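You operate a simulated robot arm through the tools that you are given. There is no shell and no other tool. Be economical: measure what you need, move in short steps, check, and stop when the job is done.

You run a simulated robot arm. Do the job below in one go: nothing can be reset, and whatever is moved stays where it is left.

Task
Fetch the paper weight that says "644 g" from the press table and set it on the colour chart.

The check looks at the end state, three seconds after you hand in, the way a careful person would. Anything else that was tipped, shoved, dropped, spilled or broken makes it a failure.

Robot
A 7-joint arm with a two-finger parallel gripper on a trunk, on a base that drives. Base frame: it is fixed to the floor where the robot stands at the start and does not move with it; the origin is under the middle of the robot, x ahead of it, y to its left, z up. Lengths are in cm, angles in degrees, forces in N, time in s.
With the tool pointing down near the work surface it reaches from about 34 to 76 cm from the robot's upright axis, wherever it stands. Its first joint turns from -115.0 to 115.0 degrees. Payload 3.91 kg.
The TCP is the grasp point between the finger pads, 3 cm short of the fingertips. In the tool frame z runs along the fingers and y along their closing line. Largest opening 11 cm; finger width 2, thickness 1; the body of the gripper, 4.8 by 11.2 cm, starts 5.5 cm behind the TCP.
Orientation is that of the tool frame in the base frame, as [roll, pitch, yaw] about the fixed x, y, z axes, in that order (R = Rz(yaw) Ry(pitch) Rx(roll)). With the fingers straight down and closing along the base's y, the tool's x points along the base's -x, its y along +y and its z along -z.

Tools
- The arm moves only by the tool apply_moves. Its argument "moves" is a list of rows, each a list of 7 numbers: the gripper command, from -1 (shut) to 1 (fully open), values between in proportion, then the shift along the tool's x, y, z in units of 20 mm (1.0 is 20 mm), then the turn, a rotation vector about the tool's x, y, z in units of 8 degrees (1.0 is 8 degrees). In form: [[claw, dx, dy, dz, ax, ay, az], ...]. A call has 1 to 12 rows; each row shifts and turns the commanded pose from where the row before left it, along the tool's axes as they then stand. A call with a number of a shift or a turn outside -1 to 1 is refused whole. Rows are played at 5 a second. More than 5 cm and 8.6 degrees between two rows, or a gripper value outside its range, and nothing of the call is played. Where a pose cannot be reached the arm comes as near as it can. A force on the tool above 40 N (or 10 N above the force at the start of the call, whichever is more), or a blocked arm, ends the call early, and 0.2 s more pass. Each finger travels about 10.8 cm/s and halts on what it meets, pressing with about 33 N; the grip force reading is that of the motor and also rises with nothing between the fingers. The clock runs only during rows and for 0.2 s after the last one: add rows that do not move to give the fingers time. It gives the time, the measured TCP pose, the force on the tool (base axes), the opening and the grip force at its end, in the units of the frame above (readings bear some noise), and new pictures: "pictures" is both (left out), scene, wrist or none.
- Cameras (640 x 400 px; columns grow to the right, rows downward): "scene" is now at [0.64, 12.87, 167.2]; the picture's right is [-0.36, -0.93, 0.00], its down [-0.78, 0.30, -0.54] and it looks along [0.51, -0.20, -0.84] (base axes); focal length 255 px, centre (320, 200). "wrist" rides on the gripper at [7.2, 1.7, -10.3] in the tool frame; the picture's right is [-0.23, 0.97, 0.00], its down [-0.76, -0.18, -0.62] and it looks along [-0.61, -0.14, 0.78] (tool axes); focal length 222 px, centre (320, 200). There is no depth. A picture from a camera that has moved, and an enlarged one, comes with that camera's place and axes in the base frame and with its lens.
- move_column(by): slides the trunk up (or, below 0, down) by that many cm; the arm and the scene camera ride with it, the base frame stays. It gives what a move gives, with no picture.
- steer(legs): drives the robot by 1 to 6 legs, each [ahead, turn to the left] in cm and degrees, along the robot's own axes; the way and the turn of a leg run together, so that a leg with both is an arc; at most 150 cm and 180 degrees a leg. The arm and the cameras ride along, it lands a little off, and it stops where it bumps. It gives what a move gives, and a new picture of the scene camera.
- pan_tilt(pan, tilt): turns the head with the scene camera to pan (to the left, within 155 degrees either way) and tilt (down, from -29 to 69), counted from straight ahead of the robot. It gives what a move gives, and a new picture of the scene camera.
- inspect(camera, box): a new picture of the part [left, top, right, bottom] of that camera's present view, enlarged. No time passes.
- close_job(): hands the job in; it is judged then, once.

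Work in short steps. Places have to be worked out from the pictures, the camera data and where the tool is seen: move nearer, look again, correct. Check each grasp and each placing, and mend what went wrong. You have 120 turns and 260 pictures in all, those below and enlarged ones among them. Open the gripper and draw the arm clear of the work before you hand the job in, unless the task says otherwise; then end with one line.

The tools are called after ">>>" as name(argument=value, ...) on one line, values as JSON. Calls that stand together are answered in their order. apply_moves: Moves the arm, as the interface text tells. Its arguments: {"type":"object","properties":{"moves":{"type":"array"},"pictures":{"type":"string","enum":["both","scene","wrist","none"]}},"required":["moves"]} The other tools are called the same way: move_column (by) slides the trunk up or down; steer (legs) drives the base; pan_tilt (pan, tilt) turns the head that bears the scene camera; inspect (camera, box) takes an enlarged picture of a part of a camera's view; close_job () hands the job in.

At the start:

```text
t: 0.0
tcp_pos: [33.8, -29.04, 122.01]
tcp_rot: [180.0, 0.0, -179.5]
force: [0.0, -0.3, 0.0]
finger_gap: 10.99
gripper_force: 0.1
trunk travel left (down, up): [-80.0, 19.0]
robot x, y, heading: [0.01, 0.25, -0.1]
head pan, tilt: [-21.1, 57.1]
```

scene: 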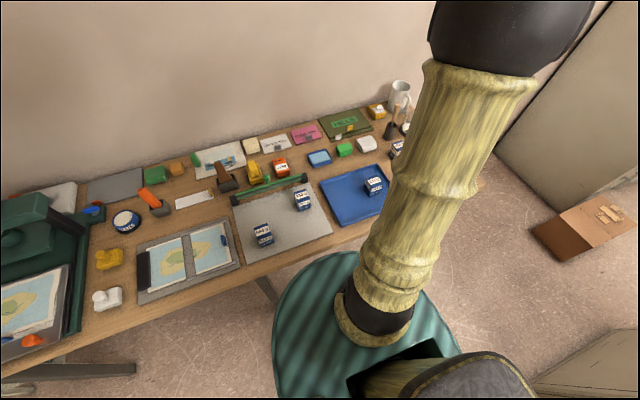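
wrist: 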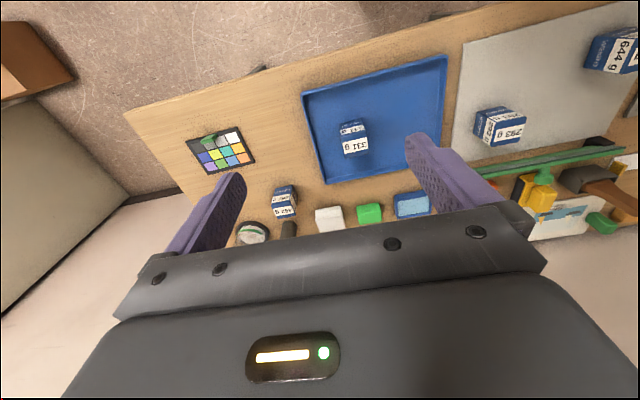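

The wrist view shows several weights and the colour chart. I'll enlarge both to read the labels.

>>> inspect(camera="wrist", box=[440, 0, 640, 160])

>>> inspect(camera="wrist", box=[120, 80, 320, 240])

>>> inspect(camera="scene", box=[220, 150, 400, 270])

```text
2.50 times, centred on (540, 80) of wrist
camera zoom: at [26.39, -27.44, 132.21], right [0.22, 0.98, 0.0], down [0.76, -0.17, 0.62], along [0.61, -0.14, -0.78], focal length 555 px, centre (-230, 500)
```

zoom: 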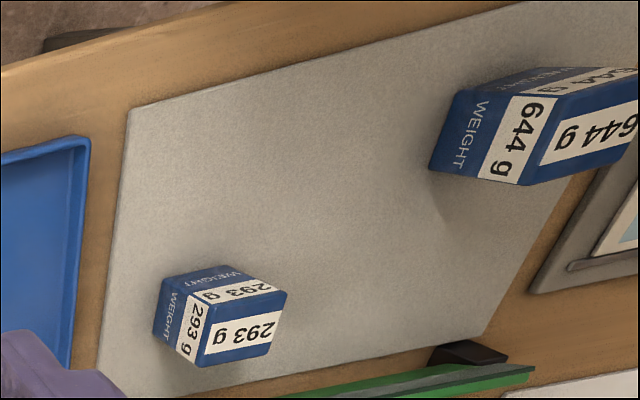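

```text
2.50 times, centred on (220, 160) of wrist
camera zoom: at [26.39, -27.44, 132.21], right [0.22, 0.98, 0.0], down [0.76, -0.17, 0.62], along [0.61, -0.14, -0.78], focal length 555 px, centre (570, 300)
```

zoom: 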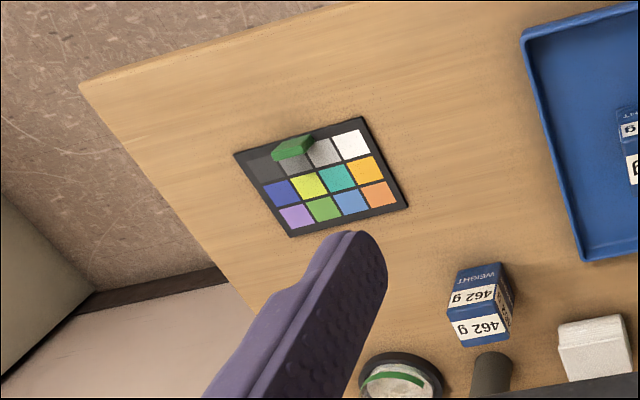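

```text
3.33 times, centred on (310, 210) of scene
camera zoom: at [0.64, 12.87, 167.2], right [-0.36, -0.93, 0.0], down [-0.78, 0.3, -0.54], along [0.51, -0.2, -0.84], focal length 849 px, centre (353, 167)
```

zoom: 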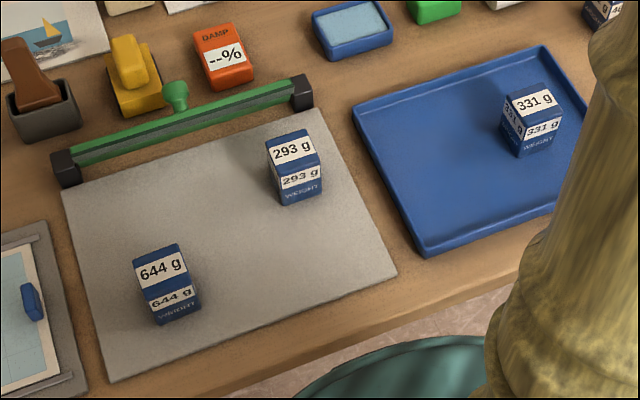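

644 g sits on the grey board at about (41, 18); the chart is near (43, -53) and has a small green item on its far edge. I'm moving the arm high towards the weight.

>>> apply_moves(moves=[[1, -0.3, 1, 0, 0, 0, 0], [1, -0.3, 1, 0, 0, 0, 0], [1, -0.3, 1, 0, 0, 0, 0], [1, -0.3, 1, 0, 0, 0, 0], [1, -0.3, 1, 0, 0, 0, 0], [1, -0.3, 1, 0, 0, 0, 0], [1, -0.2, 1, 0, 0, 0, 0], [1, -0.2, 1, 0, 0, 0, 0], [1, -0.2, 1, 0, 0, 0, 0], [1, -0.2, 1, 0, 0, 0, 0], [1, -0.2, 1, 0, 0, 0, 0], [1, 0, 1, 0, 0, 0, 0]], pictures="none")

>>> apply_moves(moves=[[1, 0, 1, 0, 0, 0, 0], [1, 0, 1, 0, 0, 0, 0], [1, 0, 1, 0, 0, 0, 0], [1, 0, 1, 0, 0, 0, 0], [1, 0, 1, 0, 0, 0, 0], [1, 0, 1, 0, 0, 0, 0], [1, 0, 1, 0, 0, 0, 0], [1, 0, 1, 0, 0, 0, 0], [1, 0, 1, 0, 0, 0, 0], [1, 0, 1, 0, 0, 0, 0], [1, 0, 0, 0, 0, 0, 0]])

```text
t: 2.6
tcp_pos: [39.09, -4.83, 121.68]
tcp_rot: [-180.0, 0.0, -179.3]
force: [-0.9, 0.0, 0.1]
finger_gap: 11.02
gripper_force: 0.0
trunk travel left (down, up): [-80.0, 19.0]
robot x, y, heading: [0.14, 0.11, -0.1]
head pan, tilt: [-21.1, 57.1]
```

```text
t: 5.0
tcp_pos: [38.86, 15.05, 121.96]
tcp_rot: [-180.0, 0.0, -179.5]
force: [0.1, -0.2, 0.7]
finger_gap: 10.97
gripper_force: 0.1
trunk travel left (down, up): [-80.0, 19.0]
robot x, y, heading: [-0.04, 0.04, 0.1]
head pan, tilt: [-21.1, 57.1]
camera scene: at [0.63, 12.85, 167.21], right [-0.36, -0.93, 0.0], down [-0.78, 0.3, -0.54], along [0.51, -0.2, -0.84], focal length 255 px, centre (320, 200)
camera wrist: at [31.53, 16.53, 132.31], right [0.22, 0.98, 0.0], down [0.76, -0.17, 0.62], along [0.61, -0.14, -0.78], focal length 222 px, centre (320, 200)
```

scene: 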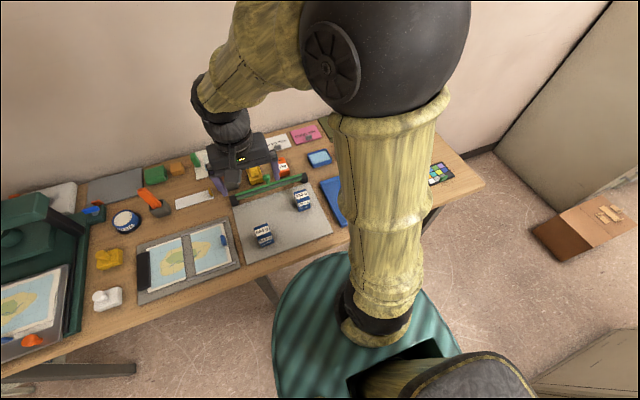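
wrist: 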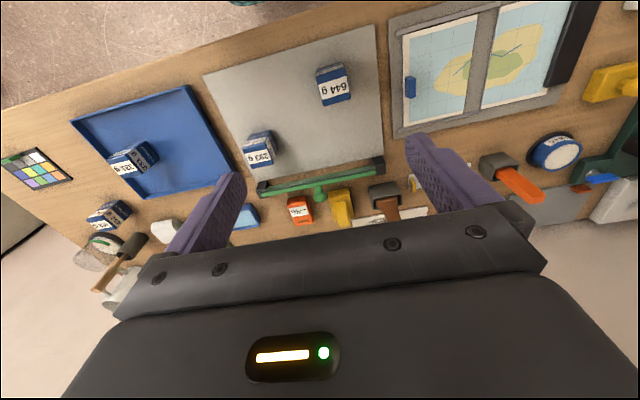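

I'm enlarging the weight in the wrist view to locate it and find its yaw.

>>> inspect(camera="wrist", box=[285, 50, 385, 112])

>>> inspect(camera="scene", box=[230, 200, 330, 262])

```text
6.40 times, centred on (335, 81) of wrist
camera zoom: at [31.53, 16.53, 132.31], right [0.22, 0.98, 0.0], down [0.76, -0.17, 0.62], along [0.61, -0.14, -0.78], focal length 1422 px, centre (224, 962)
```

zoom: 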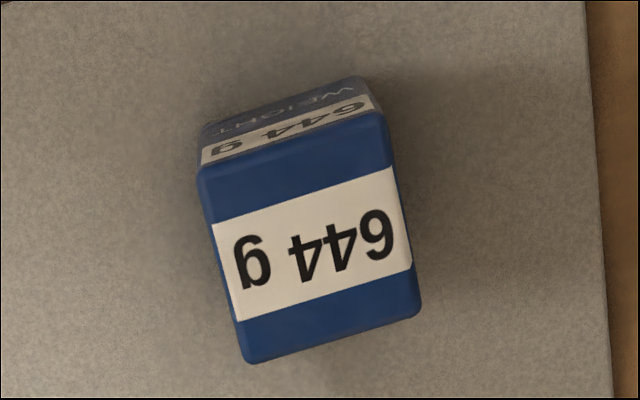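

```text
6.40 times, centred on (280, 231) of scene
camera zoom: at [0.63, 12.85, 167.21], right [-0.36, -0.93, 0.0], down [-0.78, 0.3, -0.54], along [0.51, -0.2, -0.84], focal length 1630 px, centre (576, 2)
```

zoom: 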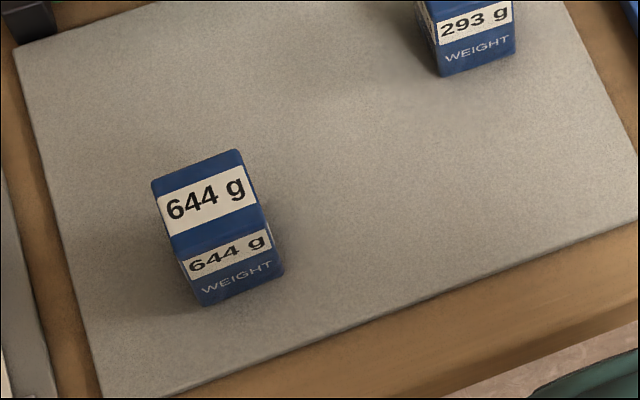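

The weight's top centre is about (40.2, 16.8, 93.7), turned about 3° and roughly 4.6 cm wide. I'm centring over it and coming partway down to recheck.

>>> apply_moves(moves=[[1, -0.67, 0.85, 0, 0, 0, -0.4], [1, 0, 0, 1, 0, 0, 0], [1, 0, 0, 1, 0, 0, 0], [1, 0, 0, 1, 0, 0, 0], [1, 0, 0, 1, 0, 0, 0], [1, 0, 0, 1, 0, 0, 0], [1, 0, 0, 1, 0, 0, 0], [1, 0, 0, 1, 0, 0, 0], [1, 0, 0, 1, 0, 0, 0], [1, 0, 0, 1, 0, 0, 0], [1, 0, 0, 0, 0, 0, 0]])

```text
t: 7.4
tcp_pos: [40.37, 16.84, 103.56]
tcp_rot: [-180.0, 0.0, -176.3]
force: [0.3, 0.5, -0.6]
finger_gap: 11.0
gripper_force: 0.0
trunk travel left (down, up): [-80.0, 19.0]
robot x, y, heading: [0.16, 0.46, -0.1]
head pan, tilt: [-21.1, 57.1]
camera scene: at [0.62, 12.88, 167.2], right [-0.36, -0.93, 0.0], down [-0.78, 0.3, -0.54], along [0.51, -0.2, -0.84], focal length 255 px, centre (320, 200)
camera wrist: at [32.89, 18.02, 113.99], right [0.16, 0.99, 0.0], down [0.77, -0.13, 0.62], along [0.62, -0.1, -0.78], focal length 222 px, centre (320, 200)
```

scene: 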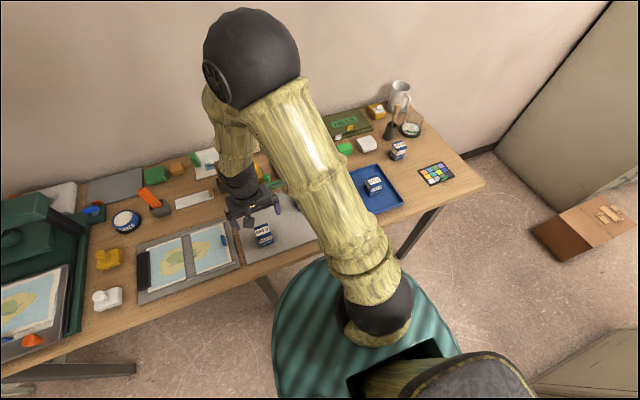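
wrist: 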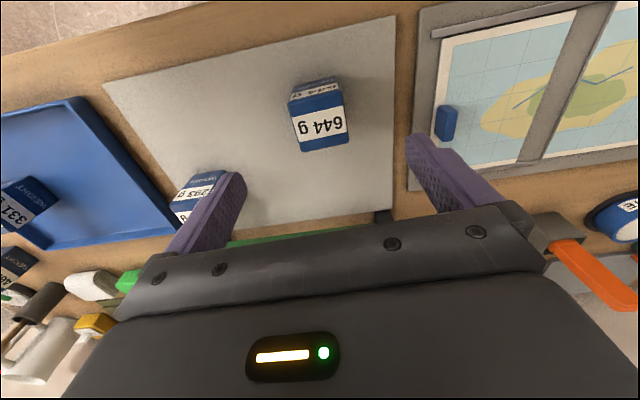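

Centred within a few mm, so I'm descending to about z 92.2 and closing.

>>> apply_moves(moves=[[1, 0.12, 0, 1, 0, 0, 0], [1, 0, 0, 1, 0, 0, 0], [1, 0, 0, 1, 0, 0, 0], [1, 0, 0, 1, 0, 0, 0], [1, 0, 0, 1, 0, 0, 0], [1, 0, 0, 0.6, 0, 0, 0], [1, 0, 0, 0, 0, 0, 0]])

```text
t: 9.0
tcp_pos: [40.25, 16.79, 92.53]
tcp_rot: [-180.0, -0.1, -176.3]
force: [-0.2, -1.0, -0.8]
finger_gap: 10.99
gripper_force: 0.0
trunk travel left (down, up): [-80.0, 19.0]
robot x, y, heading: [-0.1, 0.37, 0.0]
head pan, tilt: [-21.1, 57.1]
camera scene: at [0.64, 12.89, 167.2], right [-0.36, -0.93, 0.0], down [-0.78, 0.3, -0.54], along [0.51, -0.2, -0.84], focal length 255 px, centre (320, 200)
camera wrist: at [32.73, 17.95, 102.94], right [0.16, 0.99, 0.0], down [0.77, -0.13, 0.62], along [0.62, -0.1, -0.78], focal length 222 px, centre (320, 200)
```

scene: 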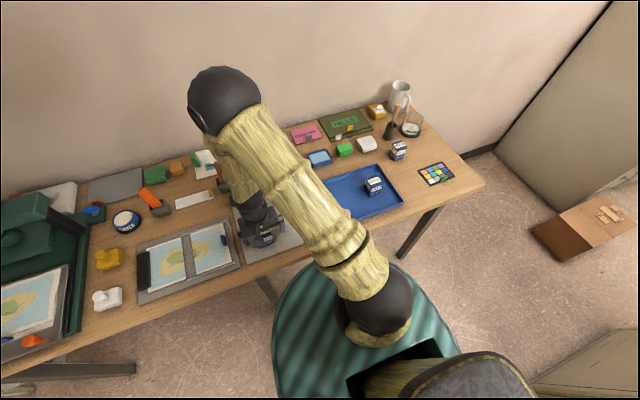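
wrist: 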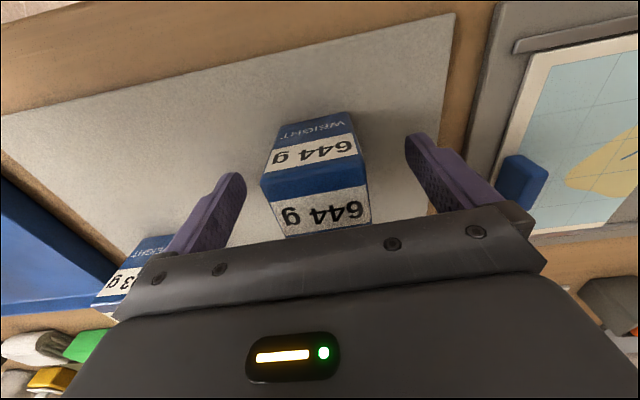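

The weight sits between the fingers, so I'm closing and letting them settle.

>>> apply_moves(moves=[[-1, 0, 0, 0, 0, 0, 0], [-1, 0, 0, 0, 0, 0, 0], [-1, 0, 0, 0, 0, 0, 0], [-1, 0, 0, 0, 0, 0, 0], [-1, 0, 0, 0, 0, 0, 0]], pictures="wrist")

```text
t: 10.2
tcp_pos: [40.03, 16.8, 92.62]
tcp_rot: [180.0, 0.0, -176.2]
force: [-1.5, 2.5, 0.4]
finger_gap: 4.59
gripper_force: 33.5
trunk travel left (down, up): [-80.0, 19.0]
robot x, y, heading: [-0.06, -0.32, 0.3]
head pan, tilt: [-21.1, 57.1]
camera wrist: at [32.72, 17.98, 102.95], right [0.16, 0.99, 0.0], down [0.77, -0.13, 0.62], along [0.62, -0.1, -0.78], focal length 222 px, centre (320, 200)
```

wrist: 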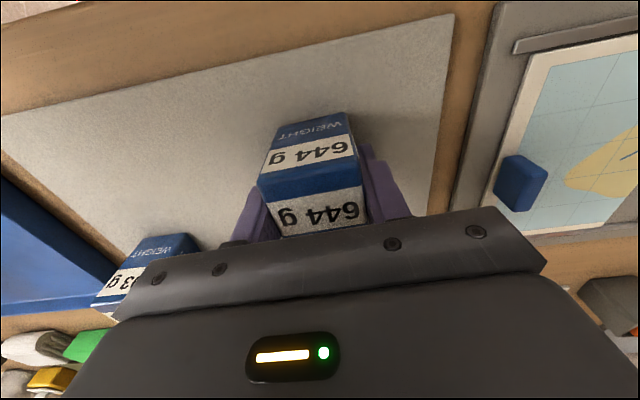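

Gripped at 4.59 cm. I'm lifting straight up by 22 cm.

>>> apply_moves(moves=[[-1, 0, 0, -0.5, 0, 0, 0], [-1, 0, 0, -1, 0, 0, 0], [-1, 0, 0, -1, 0, 0, 0], [-1, 0, 0, -1, 0, 0, 0], [-1, 0, 0, -1, 0, 0, 0], [-1, 0, 0, -1, 0, 0, 0], [-1, 0, 0, -1, 0, 0, 0], [-1, 0, 0, -1, 0, 0, 0], [-1, 0, 0, -1, 0, 0, 0], [-1, 0, 0, -1, 0, 0, 0], [-1, 0, 0, -1, 0, 0, 0], [-1, 0, 0, 0, 0, 0, 0]], pictures="wrist")

>>> inspect(camera="scene", box=[390, 140, 490, 202])

```text
t: 12.8
tcp_pos: [40.14, 16.91, 113.53]
tcp_rot: [180.0, 0.0, -176.3]
force: [0.5, 0.4, -5.8]
finger_gap: 4.59
gripper_force: 32.8
trunk travel left (down, up): [-80.0, 19.0]
robot x, y, heading: [-0.1, 0.31, 0.0]
head pan, tilt: [-21.1, 57.1]
camera wrist: at [32.65, 17.99, 123.97], right [0.16, 0.99, 0.0], down [0.77, -0.13, 0.62], along [0.61, -0.1, -0.78], focal length 222 px, centre (320, 200)
```

wrist: 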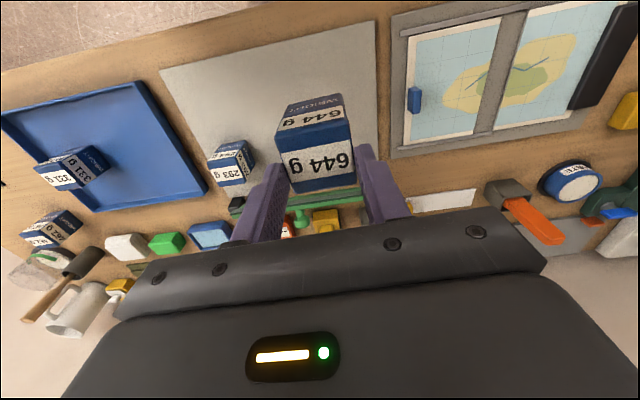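

```text
6.40 times, centred on (440, 171) of scene
camera zoom: at [0.73, 12.93, 167.19], right [-0.36, -0.93, 0.0], down [-0.78, 0.3, -0.54], along [0.51, -0.2, -0.84], focal length 1630 px, centre (-448, 386)
```

zoom: 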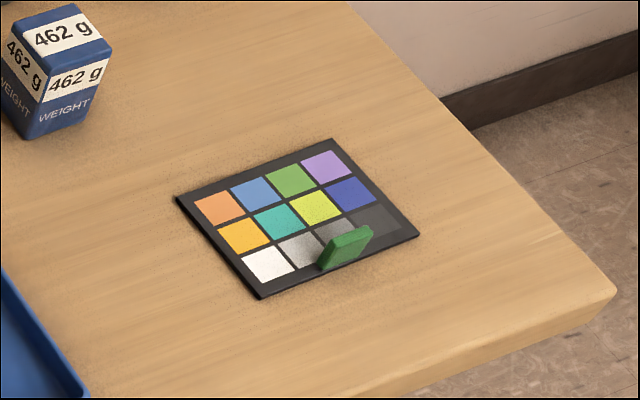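

Held (about 6 N of load). The chart is about 8.6×11.8 cm centred near (43.7, -53.2), and the green tab is on its near edge (x≈40). I'll carry the weight across at height towards (44.6, -52.5).

>>> apply_moves(moves=[[-1, 0, -0.5, 0, 0, 0, 0], [-1, 0, -1, 0, 0, 0, 0], [-1, 0, -1, 0, 0, 0, 0], [-1, 0, -1, 0, 0, 0, 0], [-1, 0, -1, 0, 0, 0, 0], [-1, 0, -1, 0, 0, 0, 0], [-1, 0, -1, 0, 0, 0, 0], [-1, 0, -1, 0, 0, 0, 0], [-1, 0, -1, 0, 0, 0, 0], [-1, 0, -1, 0, 0, 0, 0], [-1, 0, -1, 0, 0, 0, 0], [-1, 0, -1, 0, 0, 0, 0]], pictures="none")

>>> apply_moves(moves=[[-1, 0, -1, 0, 0, 0, 0], [-1, 0, -1, 0, 0, 0, 0], [-1, 0, -1, 0, 0, 0, 0], [-1, 0, -1, 0, 0, 0, 0], [-1, 0, -1, 0, 0, 0, 0], [-1, 0, -1, 0, 0, 0, 0], [-1, 0, -1, 0, 0, 0, 0], [-1, 0, -1, 0, 0, 0, 0], [-1, 0, -1, 0, 0, 0, 0], [-1, 0, -1, 0, 0, 0, 0], [-1, 0, -1, 0, 0, 0, 0], [-1, 0, 0, 0, 0, 0, 0]])

```text
t: 15.4
tcp_pos: [41.59, -6.31, 113.43]
tcp_rot: [180.0, 0.0, -176.4]
force: [0.2, -0.5, -6.5]
finger_gap: 4.58
gripper_force: 32.6
trunk travel left (down, up): [-80.0, 19.0]
robot x, y, heading: [-0.2, 0.05, 0.2]
head pan, tilt: [-21.1, 57.1]
```

```text
t: 18.0
tcp_pos: [42.89, -28.29, 113.8]
tcp_rot: [180.0, 0.0, -176.4]
force: [-0.6, -0.2, -6.0]
finger_gap: 4.57
gripper_force: 33.0
trunk travel left (down, up): [-80.0, 19.0]
robot x, y, heading: [0.03, 0.07, -0.0]
head pan, tilt: [-21.1, 57.1]
camera scene: at [0.69, 12.89, 167.2], right [-0.36, -0.93, 0.0], down [-0.78, 0.3, -0.54], along [0.51, -0.2, -0.84], focal length 255 px, centre (320, 200)
camera wrist: at [35.52, -27.17, 124.12], right [0.16, 0.99, 0.0], down [0.77, -0.13, 0.62], along [0.61, -0.1, -0.78], focal length 222 px, centre (320, 200)
```

scene: 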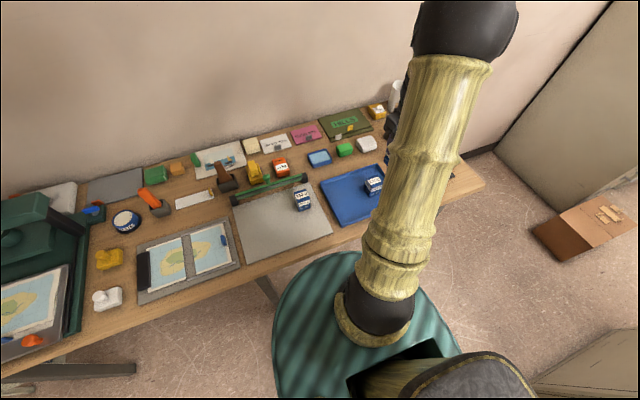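
wrist: 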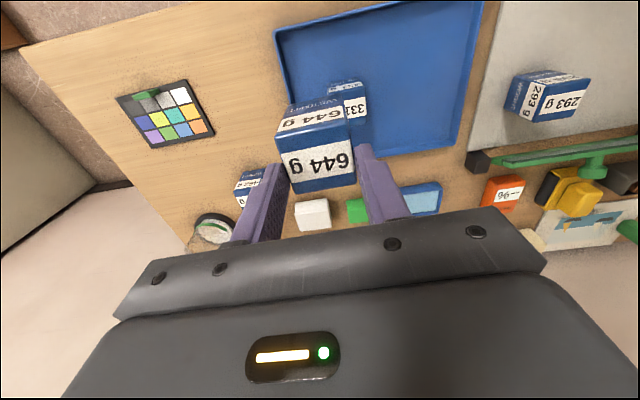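

The chart centre again comes out near (43.3, -53.2). I'm carrying on to above it.

>>> apply_moves(moves=[[-1, 0, -1, 0, 0, 0, 0], [-1, 0, -1, 0, 0, 0, 0], [-1, 0, -1, 0, 0, 0, 0], [-1, 0, -1, 0, 0, 0, 0], [-1, 0, -1, 0, 0, 0, 0], [-1, 0, -1, 0, 0, 0, 0], [-1, 0, -1, 0, 0, 0, 0], [-1, 0, -1, 0, 0, 0, 0], [-1, 0, -1, 0, 0, 0, 0], [-1, 0, -1, 0, 0, 0, 0], [-1, 0, -1, 0, 0, 0, 0], [-1, 0, -1, 0, 0, 0, 0]], pictures="none")

>>> apply_moves(moves=[[-1, 0, 0, 0, 0, 0, 0]])

>>> inspect(camera="wrist", box=[240, 40, 440, 165])

```text
t: 20.6
tcp_pos: [44.75, -52.16, 113.79]
tcp_rot: [179.9, 0.0, -176.4]
force: [-0.4, 0.6, -7.3]
finger_gap: 4.59
gripper_force: 33.2
trunk travel left (down, up): [-80.0, 19.0]
robot x, y, heading: [0.13, 0.17, 0.0]
head pan, tilt: [-21.1, 57.1]
```

```text
t: 21.0
tcp_pos: [44.76, -52.13, 113.78]
tcp_rot: [179.9, 0.0, -176.4]
force: [-0.7, 0.3, -6.2]
finger_gap: 4.55
gripper_force: 32.9
trunk travel left (down, up): [-80.0, 19.0]
robot x, y, heading: [0.18, -0.15, -0.2]
head pan, tilt: [-21.1, 57.1]
camera scene: at [0.72, 12.76, 167.21], right [-0.36, -0.93, 0.0], down [-0.78, 0.3, -0.54], along [0.51, -0.19, -0.84], focal length 255 px, centre (320, 200)
camera wrist: at [37.36, -51.03, 124.11], right [0.16, 0.99, 0.0], down [0.77, -0.13, 0.62], along [0.61, -0.1, -0.78], focal length 222 px, centre (320, 200)
```

scene: 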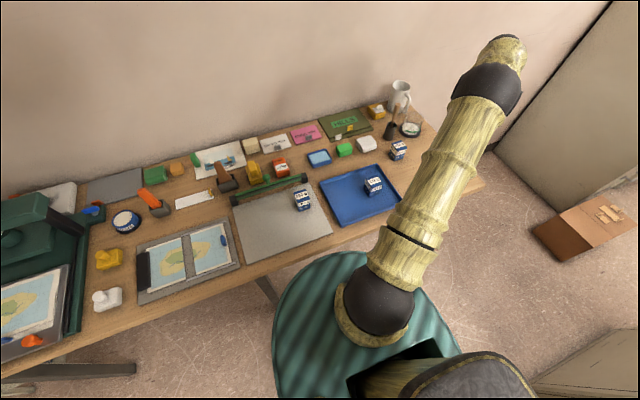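
wrist: 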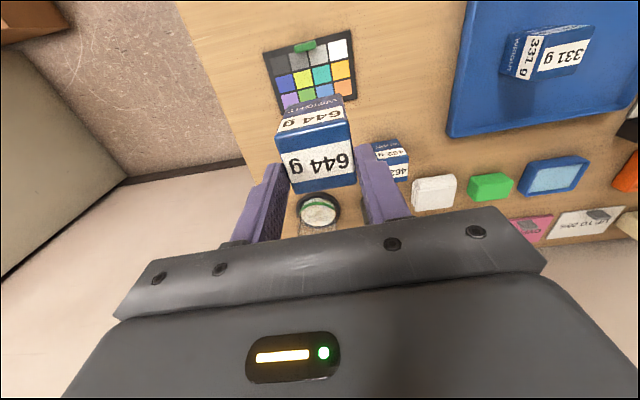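

```text
3.20 times, centred on (340, 102) of wrist
camera zoom: at [37.36, -51.03, 124.11], right [0.16, 0.99, 0.0], down [0.77, -0.13, 0.62], along [0.61, -0.1, -0.78], focal length 711 px, centre (256, 512)
```

zoom: 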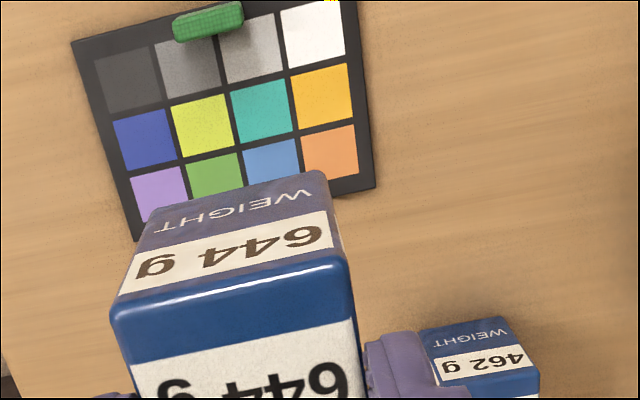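

Compared with the grasp picture, the weight seems lower in the fingers than when gripped. I'm enlarging the view to see how it is held.

>>> inspect(camera="wrist", box=[230, 85, 420, 245])

>>> inspect(camera="scene", box=[380, 20, 560, 220])

```text
2.50 times, centred on (325, 165) of wrist
camera zoom: at [37.36, -51.03, 124.11], right [0.16, 0.99, 0.0], down [0.77, -0.13, 0.62], along [0.61, -0.1, -0.78], focal length 555 px, centre (308, 288)
```

zoom: 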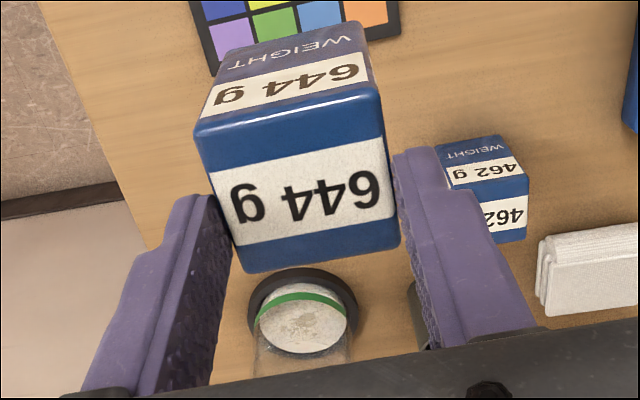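

```text
2.00 times, centred on (470, 120) of scene
camera zoom: at [0.72, 12.76, 167.21], right [-0.36, -0.93, 0.0], down [-0.78, 0.3, -0.54], along [0.51, -0.19, -0.84], focal length 510 px, centre (20, 360)
```

zoom: 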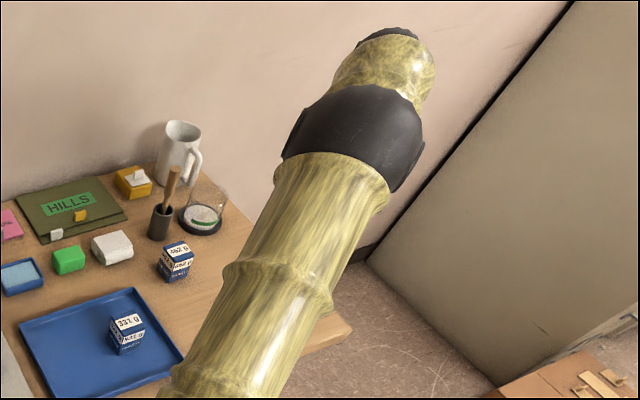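

The weight slid down at lift-off and is now held by its upper part near the fingertips, level and stable. Its centre is about (44.2, -52.2), inside the chart and clear of the tab, so I'm lowering gently.

>>> apply_moves(moves=[[-1, 0, 0, 0.2, 0, 0, 0], [-1, 0, 0, 0.4, 0, 0, 0], [-1, 0, 0, 0.5, 0, 0, 0], [-1, 0, 0, 0.5, 0, 0, 0], [-1, 0, 0, 0.5, 0, 0, 0], [-1, 0, 0, 0.5, 0, 0, 0], [-1, 0, 0, 0.5, 0, 0, 0], [-1, 0, 0, 0.5, 0, 0, 0], [-1, 0, 0, 0.5, 0, 0, 0], [-1, 0, 0, 0.4, 0, 0, 0], [-1, 0, 0, 0.2, 0, 0, 0], [-1, 0, 0, 0, 0, 0, 0]], pictures="wrist")

>>> inspect(camera="wrist", box=[240, 40, 440, 165])

```text
t: 23.6
tcp_pos: [44.63, -52.01, 104.15]
tcp_rot: [179.9, 0.0, -176.3]
force: [-0.4, -0.2, -5.8]
finger_gap: 4.56
gripper_force: 32.8
trunk travel left (down, up): [-80.0, 19.0]
robot x, y, heading: [-0.08, 0.18, 0.0]
head pan, tilt: [-21.1, 57.1]
camera wrist: at [37.17, -50.93, 114.5], right [0.16, 0.99, 0.0], down [0.77, -0.13, 0.62], along [0.61, -0.1, -0.78], focal length 222 px, centre (320, 200)
```

wrist: 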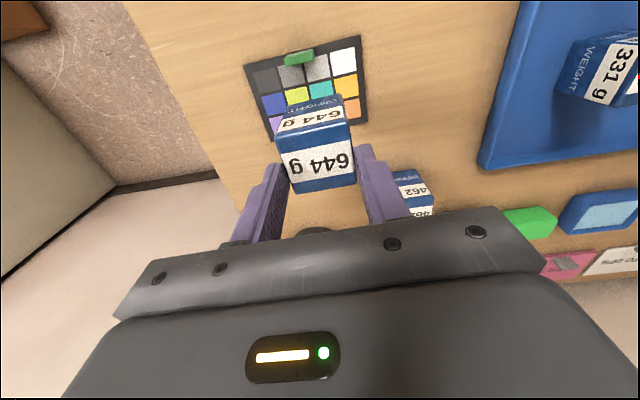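

```text
3.20 times, centred on (340, 102) of wrist
camera zoom: at [37.17, -50.93, 114.5], right [0.16, 0.99, 0.0], down [0.77, -0.13, 0.62], along [0.61, -0.1, -0.78], focal length 711 px, centre (256, 512)
```

zoom: 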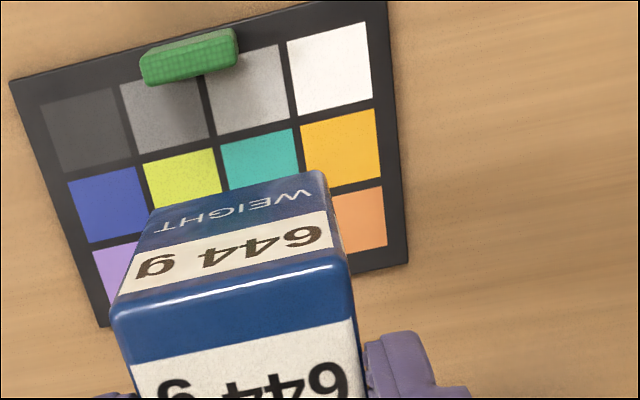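

The weight is over the coloured patches, clear of the tab. I'm continuing down slowly towards contact.

>>> apply_moves(moves=[[-1, 0, 0, 0.3, 0, 0, 0], [-1, 0, 0, 0.4, 0, 0, 0], [-1, 0, 0, 0.4, 0, 0, 0], [-1, 0, 0, 0.4, 0, 0, 0], [-1, 0, 0, 0.4, 0, 0, 0], [-1, 0, 0, 0.3, 0, 0, 0], [-1, 0, 0, 0.3, 0, 0, 0], [-1, 0, 0, 0.2, 0, 0, 0], [-1, 0, 0, 0.1, 0, 0, 0], [-1, 0, 0, 0, 0, 0, 0]], pictures="wrist")

>>> inspect(camera="wrist", box=[220, 0, 440, 165])

```text
t: 25.8
tcp_pos: [44.46, -52.1, 98.59]
tcp_rot: [179.9, -0.1, -176.3]
force: [0.0, -0.4, -6.1]
finger_gap: 4.57
gripper_force: 32.7
trunk travel left (down, up): [-80.0, 19.0]
robot x, y, heading: [0.18, -0.02, 0.0]
head pan, tilt: [-21.1, 57.1]
camera wrist: at [37.13, -50.95, 108.96], right [0.16, 0.99, 0.0], down [0.77, -0.13, 0.62], along [0.61, -0.1, -0.78], focal length 222 px, centre (320, 200)
```

wrist: 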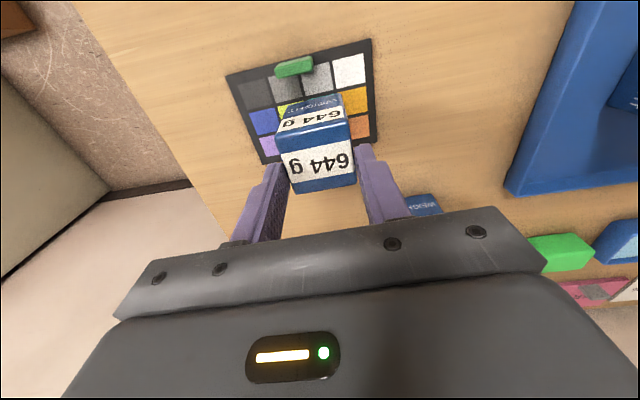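

```text
2.42 times, centred on (330, 82) of wrist
camera zoom: at [37.13, -50.95, 108.96], right [0.16, 0.99, 0.0], down [0.77, -0.13, 0.62], along [0.61, -0.1, -0.78], focal length 538 px, centre (296, 485)
```

zoom: 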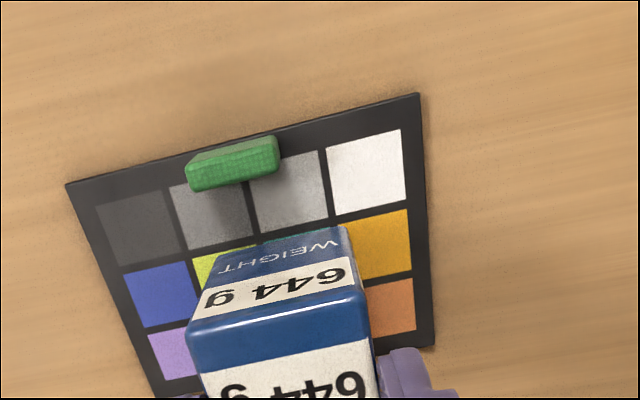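

The weight is nearly down, with its bottom a centimetre or so above the chart and its centre near x 43.9. I'm inching down while watching the force.

>>> apply_moves(moves=[[-1, 0, 0, 0.1, 0, 0, 0], [-1, 0, 0, 0.1, 0, 0, 0], [-1, 0, 0, 0.1, 0, 0, 0], [-1, 0, 0, 0.1, 0, 0, 0], [-1, 0, 0, 0, 0, 0, 0]], pictures="none")

>>> apply_moves(moves=[[-1, 0, 0, 0.1, 0, 0, 0], [-1, 0, 0, 0.1, 0, 0, 0], [-1, 0, 0, 0.1, 0, 0, 0], [-1, 0, 0, 0, 0, 0, 0]], pictures="wrist")

```text
t: 27.0
tcp_pos: [44.55, -52.14, 97.93]
tcp_rot: [179.9, 0.0, -176.2]
force: [-0.3, -0.6, -5.7]
finger_gap: 4.57
gripper_force: 33.6
trunk travel left (down, up): [-80.0, 19.0]
robot x, y, heading: [0.08, 0.2, -0.2]
head pan, tilt: [-21.1, 57.1]
```

```text
t: 28.0
tcp_pos: [44.57, -52.32, 97.31]
tcp_rot: [-180.0, 0.0, -176.2]
force: [-0.1, -0.3, -6.3]
finger_gap: 4.57
gripper_force: 32.7
trunk travel left (down, up): [-80.0, 19.0]
robot x, y, heading: [0.08, -0.06, -0.0]
head pan, tilt: [-21.1, 57.1]
camera wrist: at [37.12, -51.08, 107.62], right [0.16, 0.99, 0.0], down [0.77, -0.13, 0.62], along [0.61, -0.1, -0.78], focal length 222 px, centre (320, 200)
```

wrist: 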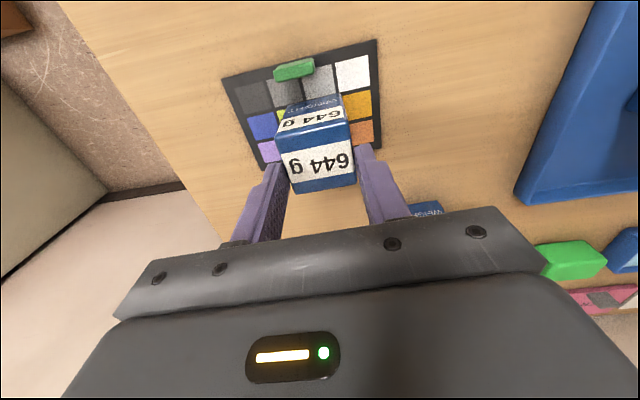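

No contact yet, so I'm continuing in small steps.

>>> apply_moves(moves=[[-1, 0, 0, 0.1, 0, 0, 0], [-1, 0, 0, 0.1, 0, 0, 0], [-1, 0, 0, 0.1, 0, 0, 0], [-1, 0, 0, 0, 0, 0, 0]], pictures="none")

>>> apply_moves(moves=[[-1, 0, 0, 0.1, 0, 0, 0], [-1, 0, 0, 0.1, 0, 0, 0], [-1, 0, 0, 0, 0, 0, 0]], pictures="wrist")

```text
t: 29.0
tcp_pos: [44.45, -52.15, 97.08]
tcp_rot: [-179.6, 0.3, -176.2]
force: [2.9, -1.5, 27.5]
finger_gap: 4.58
gripper_force: 33.3
trunk travel left (down, up): [-80.0, 19.0]
robot x, y, heading: [0.16, 0.25, 0.1]
head pan, tilt: [-21.1, 57.1]
```

```text
t: 29.8
tcp_pos: [44.33, -51.88, 96.57]
tcp_rot: [-179.8, 0.2, -176.3]
force: [2.3, -2.5, 29.7]
finger_gap: 4.6
gripper_force: 32.9
trunk travel left (down, up): [-80.0, 19.0]
robot x, y, heading: [-0.21, 0.13, -0.2]
head pan, tilt: [-21.1, 57.1]
camera wrist: at [36.91, -50.84, 106.92], right [0.16, 0.99, 0.0], down [0.77, -0.13, 0.63], along [0.62, -0.1, -0.78], focal length 222 px, centre (320, 200)
```

wrist: 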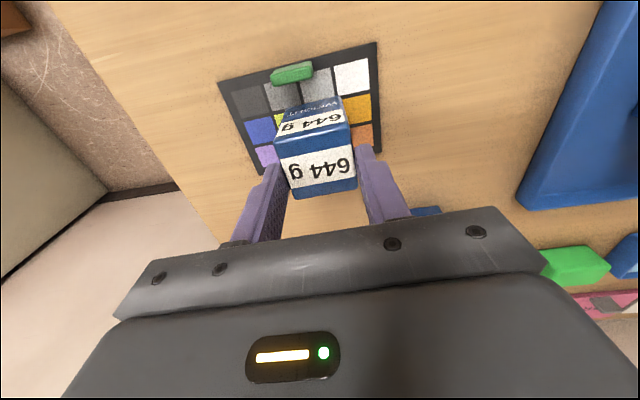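

In contact and pressing at about 30 N, positioned well on the chart. I'll ease up a millimetre to relieve the press before releasing.

>>> apply_moves(moves=[[-1, 0, 0, -0.08, 0, 0, 0], [-1, 0, 0, 0, 0, 0, 0]], pictures="none")

```text
t: 30.4
tcp_pos: [44.44, -51.91, 96.67]
tcp_rot: [180.0, 0.0, -176.3]
force: [1.8, -0.2, 21.4]
finger_gap: 4.57
gripper_force: 32.7
trunk travel left (down, up): [-80.0, 19.0]
robot x, y, heading: [-0.12, 0.29, -0.1]
head pan, tilt: [-21.1, 57.1]
```

Force is down to 21 N, so I'm easing up a little more.

>>> apply_moves(moves=[[-1, 0, 0, -0.08, 0, 0, 0], [-1, 0, 0, 0, 0, 0, 0]], pictures="none")

```text
t: 31.0
tcp_pos: [44.35, -52.07, 96.58]
tcp_rot: [-180.0, 0.0, -176.4]
force: [0.4, 0.6, 14.1]
finger_gap: 4.6
gripper_force: 32.7
trunk travel left (down, up): [-80.0, 19.0]
robot x, y, heading: [0.12, 0.1, -0.1]
head pan, tilt: [-21.1, 57.1]
```

One more small step up, then a gradual opening to about 8 cm.

>>> apply_moves(moves=[[-1, 0, 0, -0.1, 0, 0, 0], [-1, 0, 0, 0, 0, 0, 0], [-0.13, 0, 0, 0, 0, 0, 0], [-0.05, 0, 0, 0, 0, 0, 0], [0.1, 0, 0, 0, 0, 0, 0], [0.3, 0, 0, 0, 0, 0, 0], [0.45, 0, 0, 0, 0, 0, 0], [0.45, 0, 0, 0, 0, 0, 0], [0.45, 0, 0, 0, 0, 0, 0]], pictures="wrist")

```text
t: 33.0
tcp_pos: [44.39, -52.08, 96.8]
tcp_rot: [180.0, 0.0, -176.3]
force: [-0.1, 0.1, 0.2]
finger_gap: 7.97
gripper_force: 0.1
trunk travel left (down, up): [-80.0, 19.0]
robot x, y, heading: [-0.12, 0.42, 0.0]
head pan, tilt: [-21.1, 57.1]
camera wrist: at [37.0, -50.98, 107.08], right [0.16, 0.99, 0.0], down [0.77, -0.13, 0.62], along [0.61, -0.1, -0.78], focal length 222 px, centre (320, 200)
```

wrist: 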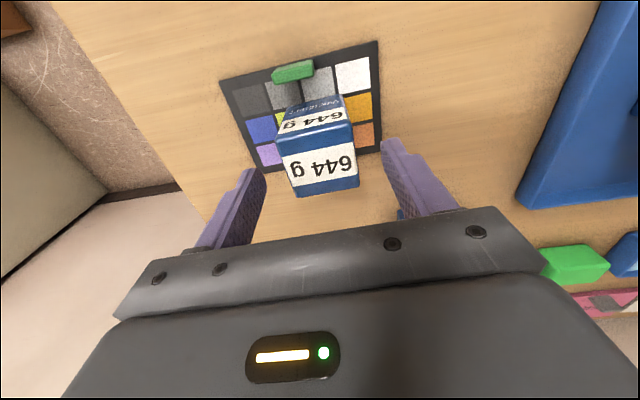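

Released and standing. I'm rising straight up, then moving back to see the result.

>>> apply_moves(moves=[[0.45, 0, 0, -0.5, 0, 0, 0], [0.45, 0, 0, -1, 0, 0, 0], [0.45, 0, 0, -1, 0, 0, 0], [0.45, 0, 0, -1, 0, 0, 0], [0.45, 0, 0, -1, 0, 0, 0], [0.45, 0, 0, -1, 0, 0, 0], [0.45, 0, 0, -1, 0, 0, 0], [0.45, 0, 0, -1, 0, 0, 0], [0.45, 0, 0, -1, 0, 0, 0], [0.45, 0, 0, -1, 0, 0, 0], [0.45, 0, 0, -1, 0, 0, 0], [0.45, 0, 0, 0, 0, 0, 0]], pictures="none")

>>> apply_moves(moves=[[0.45, 0.5, 1, 0, 0, 0, 0], [0.45, 0.5, 1, 0, 0, 0, 0], [0.45, 0.5, 1, 0, 0, 0, 0], [0.45, 0.5, 1, 0, 0, 0, 0], [0.45, 0.5, 1, 0, 0, 0, 0], [0.45, 0.5, 1, 0, 0, 0, 0], [0.45, 0, 1, 0, 0, 0, 0], [0.45, 0, 1, 0, 0, 0, 0], [0.45, 0, 1, 0, 0, 0, 0], [0.45, 0, 1, 0, 0, 0, 0], [0.45, 0, 1, 0, 0, 0, 0], [0.45, 0, 0, 0, 0, 0, 0]])

>>> inspect(camera="wrist", box=[100, 60, 300, 185])

```text
t: 35.6
tcp_pos: [44.5, -52.23, 117.88]
tcp_rot: [-179.9, 0.0, -176.2]
force: [0.2, -0.6, -0.7]
finger_gap: 7.98
gripper_force: 0.0
trunk travel left (down, up): [-80.0, 19.0]
robot x, y, heading: [-0.38, -0.25, 0.1]
head pan, tilt: [-21.1, 57.1]
```

```text
t: 38.2
tcp_pos: [36.94, -30.5, 117.68]
tcp_rot: [180.0, 0.1, -176.3]
force: [0.4, -0.1, 0.3]
finger_gap: 7.99
gripper_force: 0.1
trunk travel left (down, up): [-80.0, 19.0]
robot x, y, heading: [-0.07, -0.07, -0.1]
head pan, tilt: [-21.1, 57.1]
camera scene: at [0.65, 12.83, 167.21], right [-0.36, -0.93, 0.0], down [-0.78, 0.3, -0.54], along [0.51, -0.2, -0.84], focal length 255 px, centre (320, 200)
camera wrist: at [29.59, -29.36, 128.07], right [0.16, 0.99, 0.0], down [0.77, -0.13, 0.62], along [0.61, -0.1, -0.78], focal length 222 px, centre (320, 200)
```

scene: 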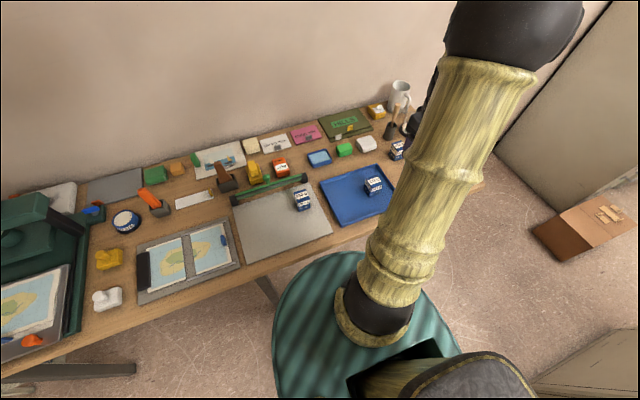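
wrist: 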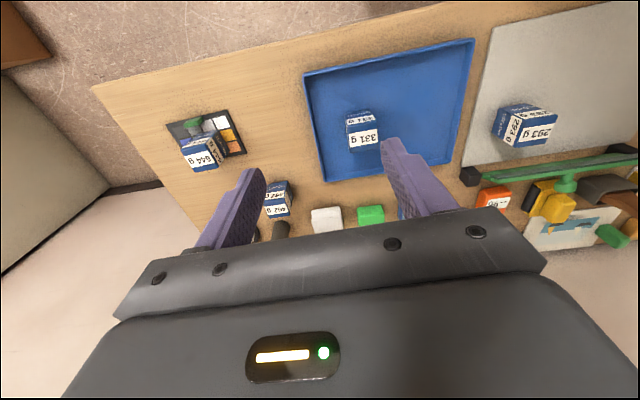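

```text
3.20 times, centred on (200, 122) of wrist
camera zoom: at [29.59, -29.36, 128.07], right [0.16, 0.99, 0.0], down [0.77, -0.13, 0.62], along [0.61, -0.1, -0.78], focal length 711 px, centre (704, 448)
```

zoom: 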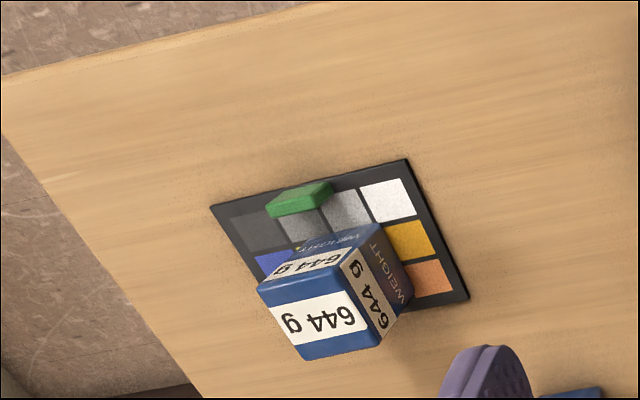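

The 644 g weight stands upright, fully on the chart and clear of the green tab. Nothing else looks moved, and the arm is clear and open, so I'm handing in.

>>> close_job()

```text
The job is handed in.
```

The 644 g weight is standing upright on the colour chart. It slipped down in the gripper during the lift but stayed held, and in the last pictures nothing else had moved.
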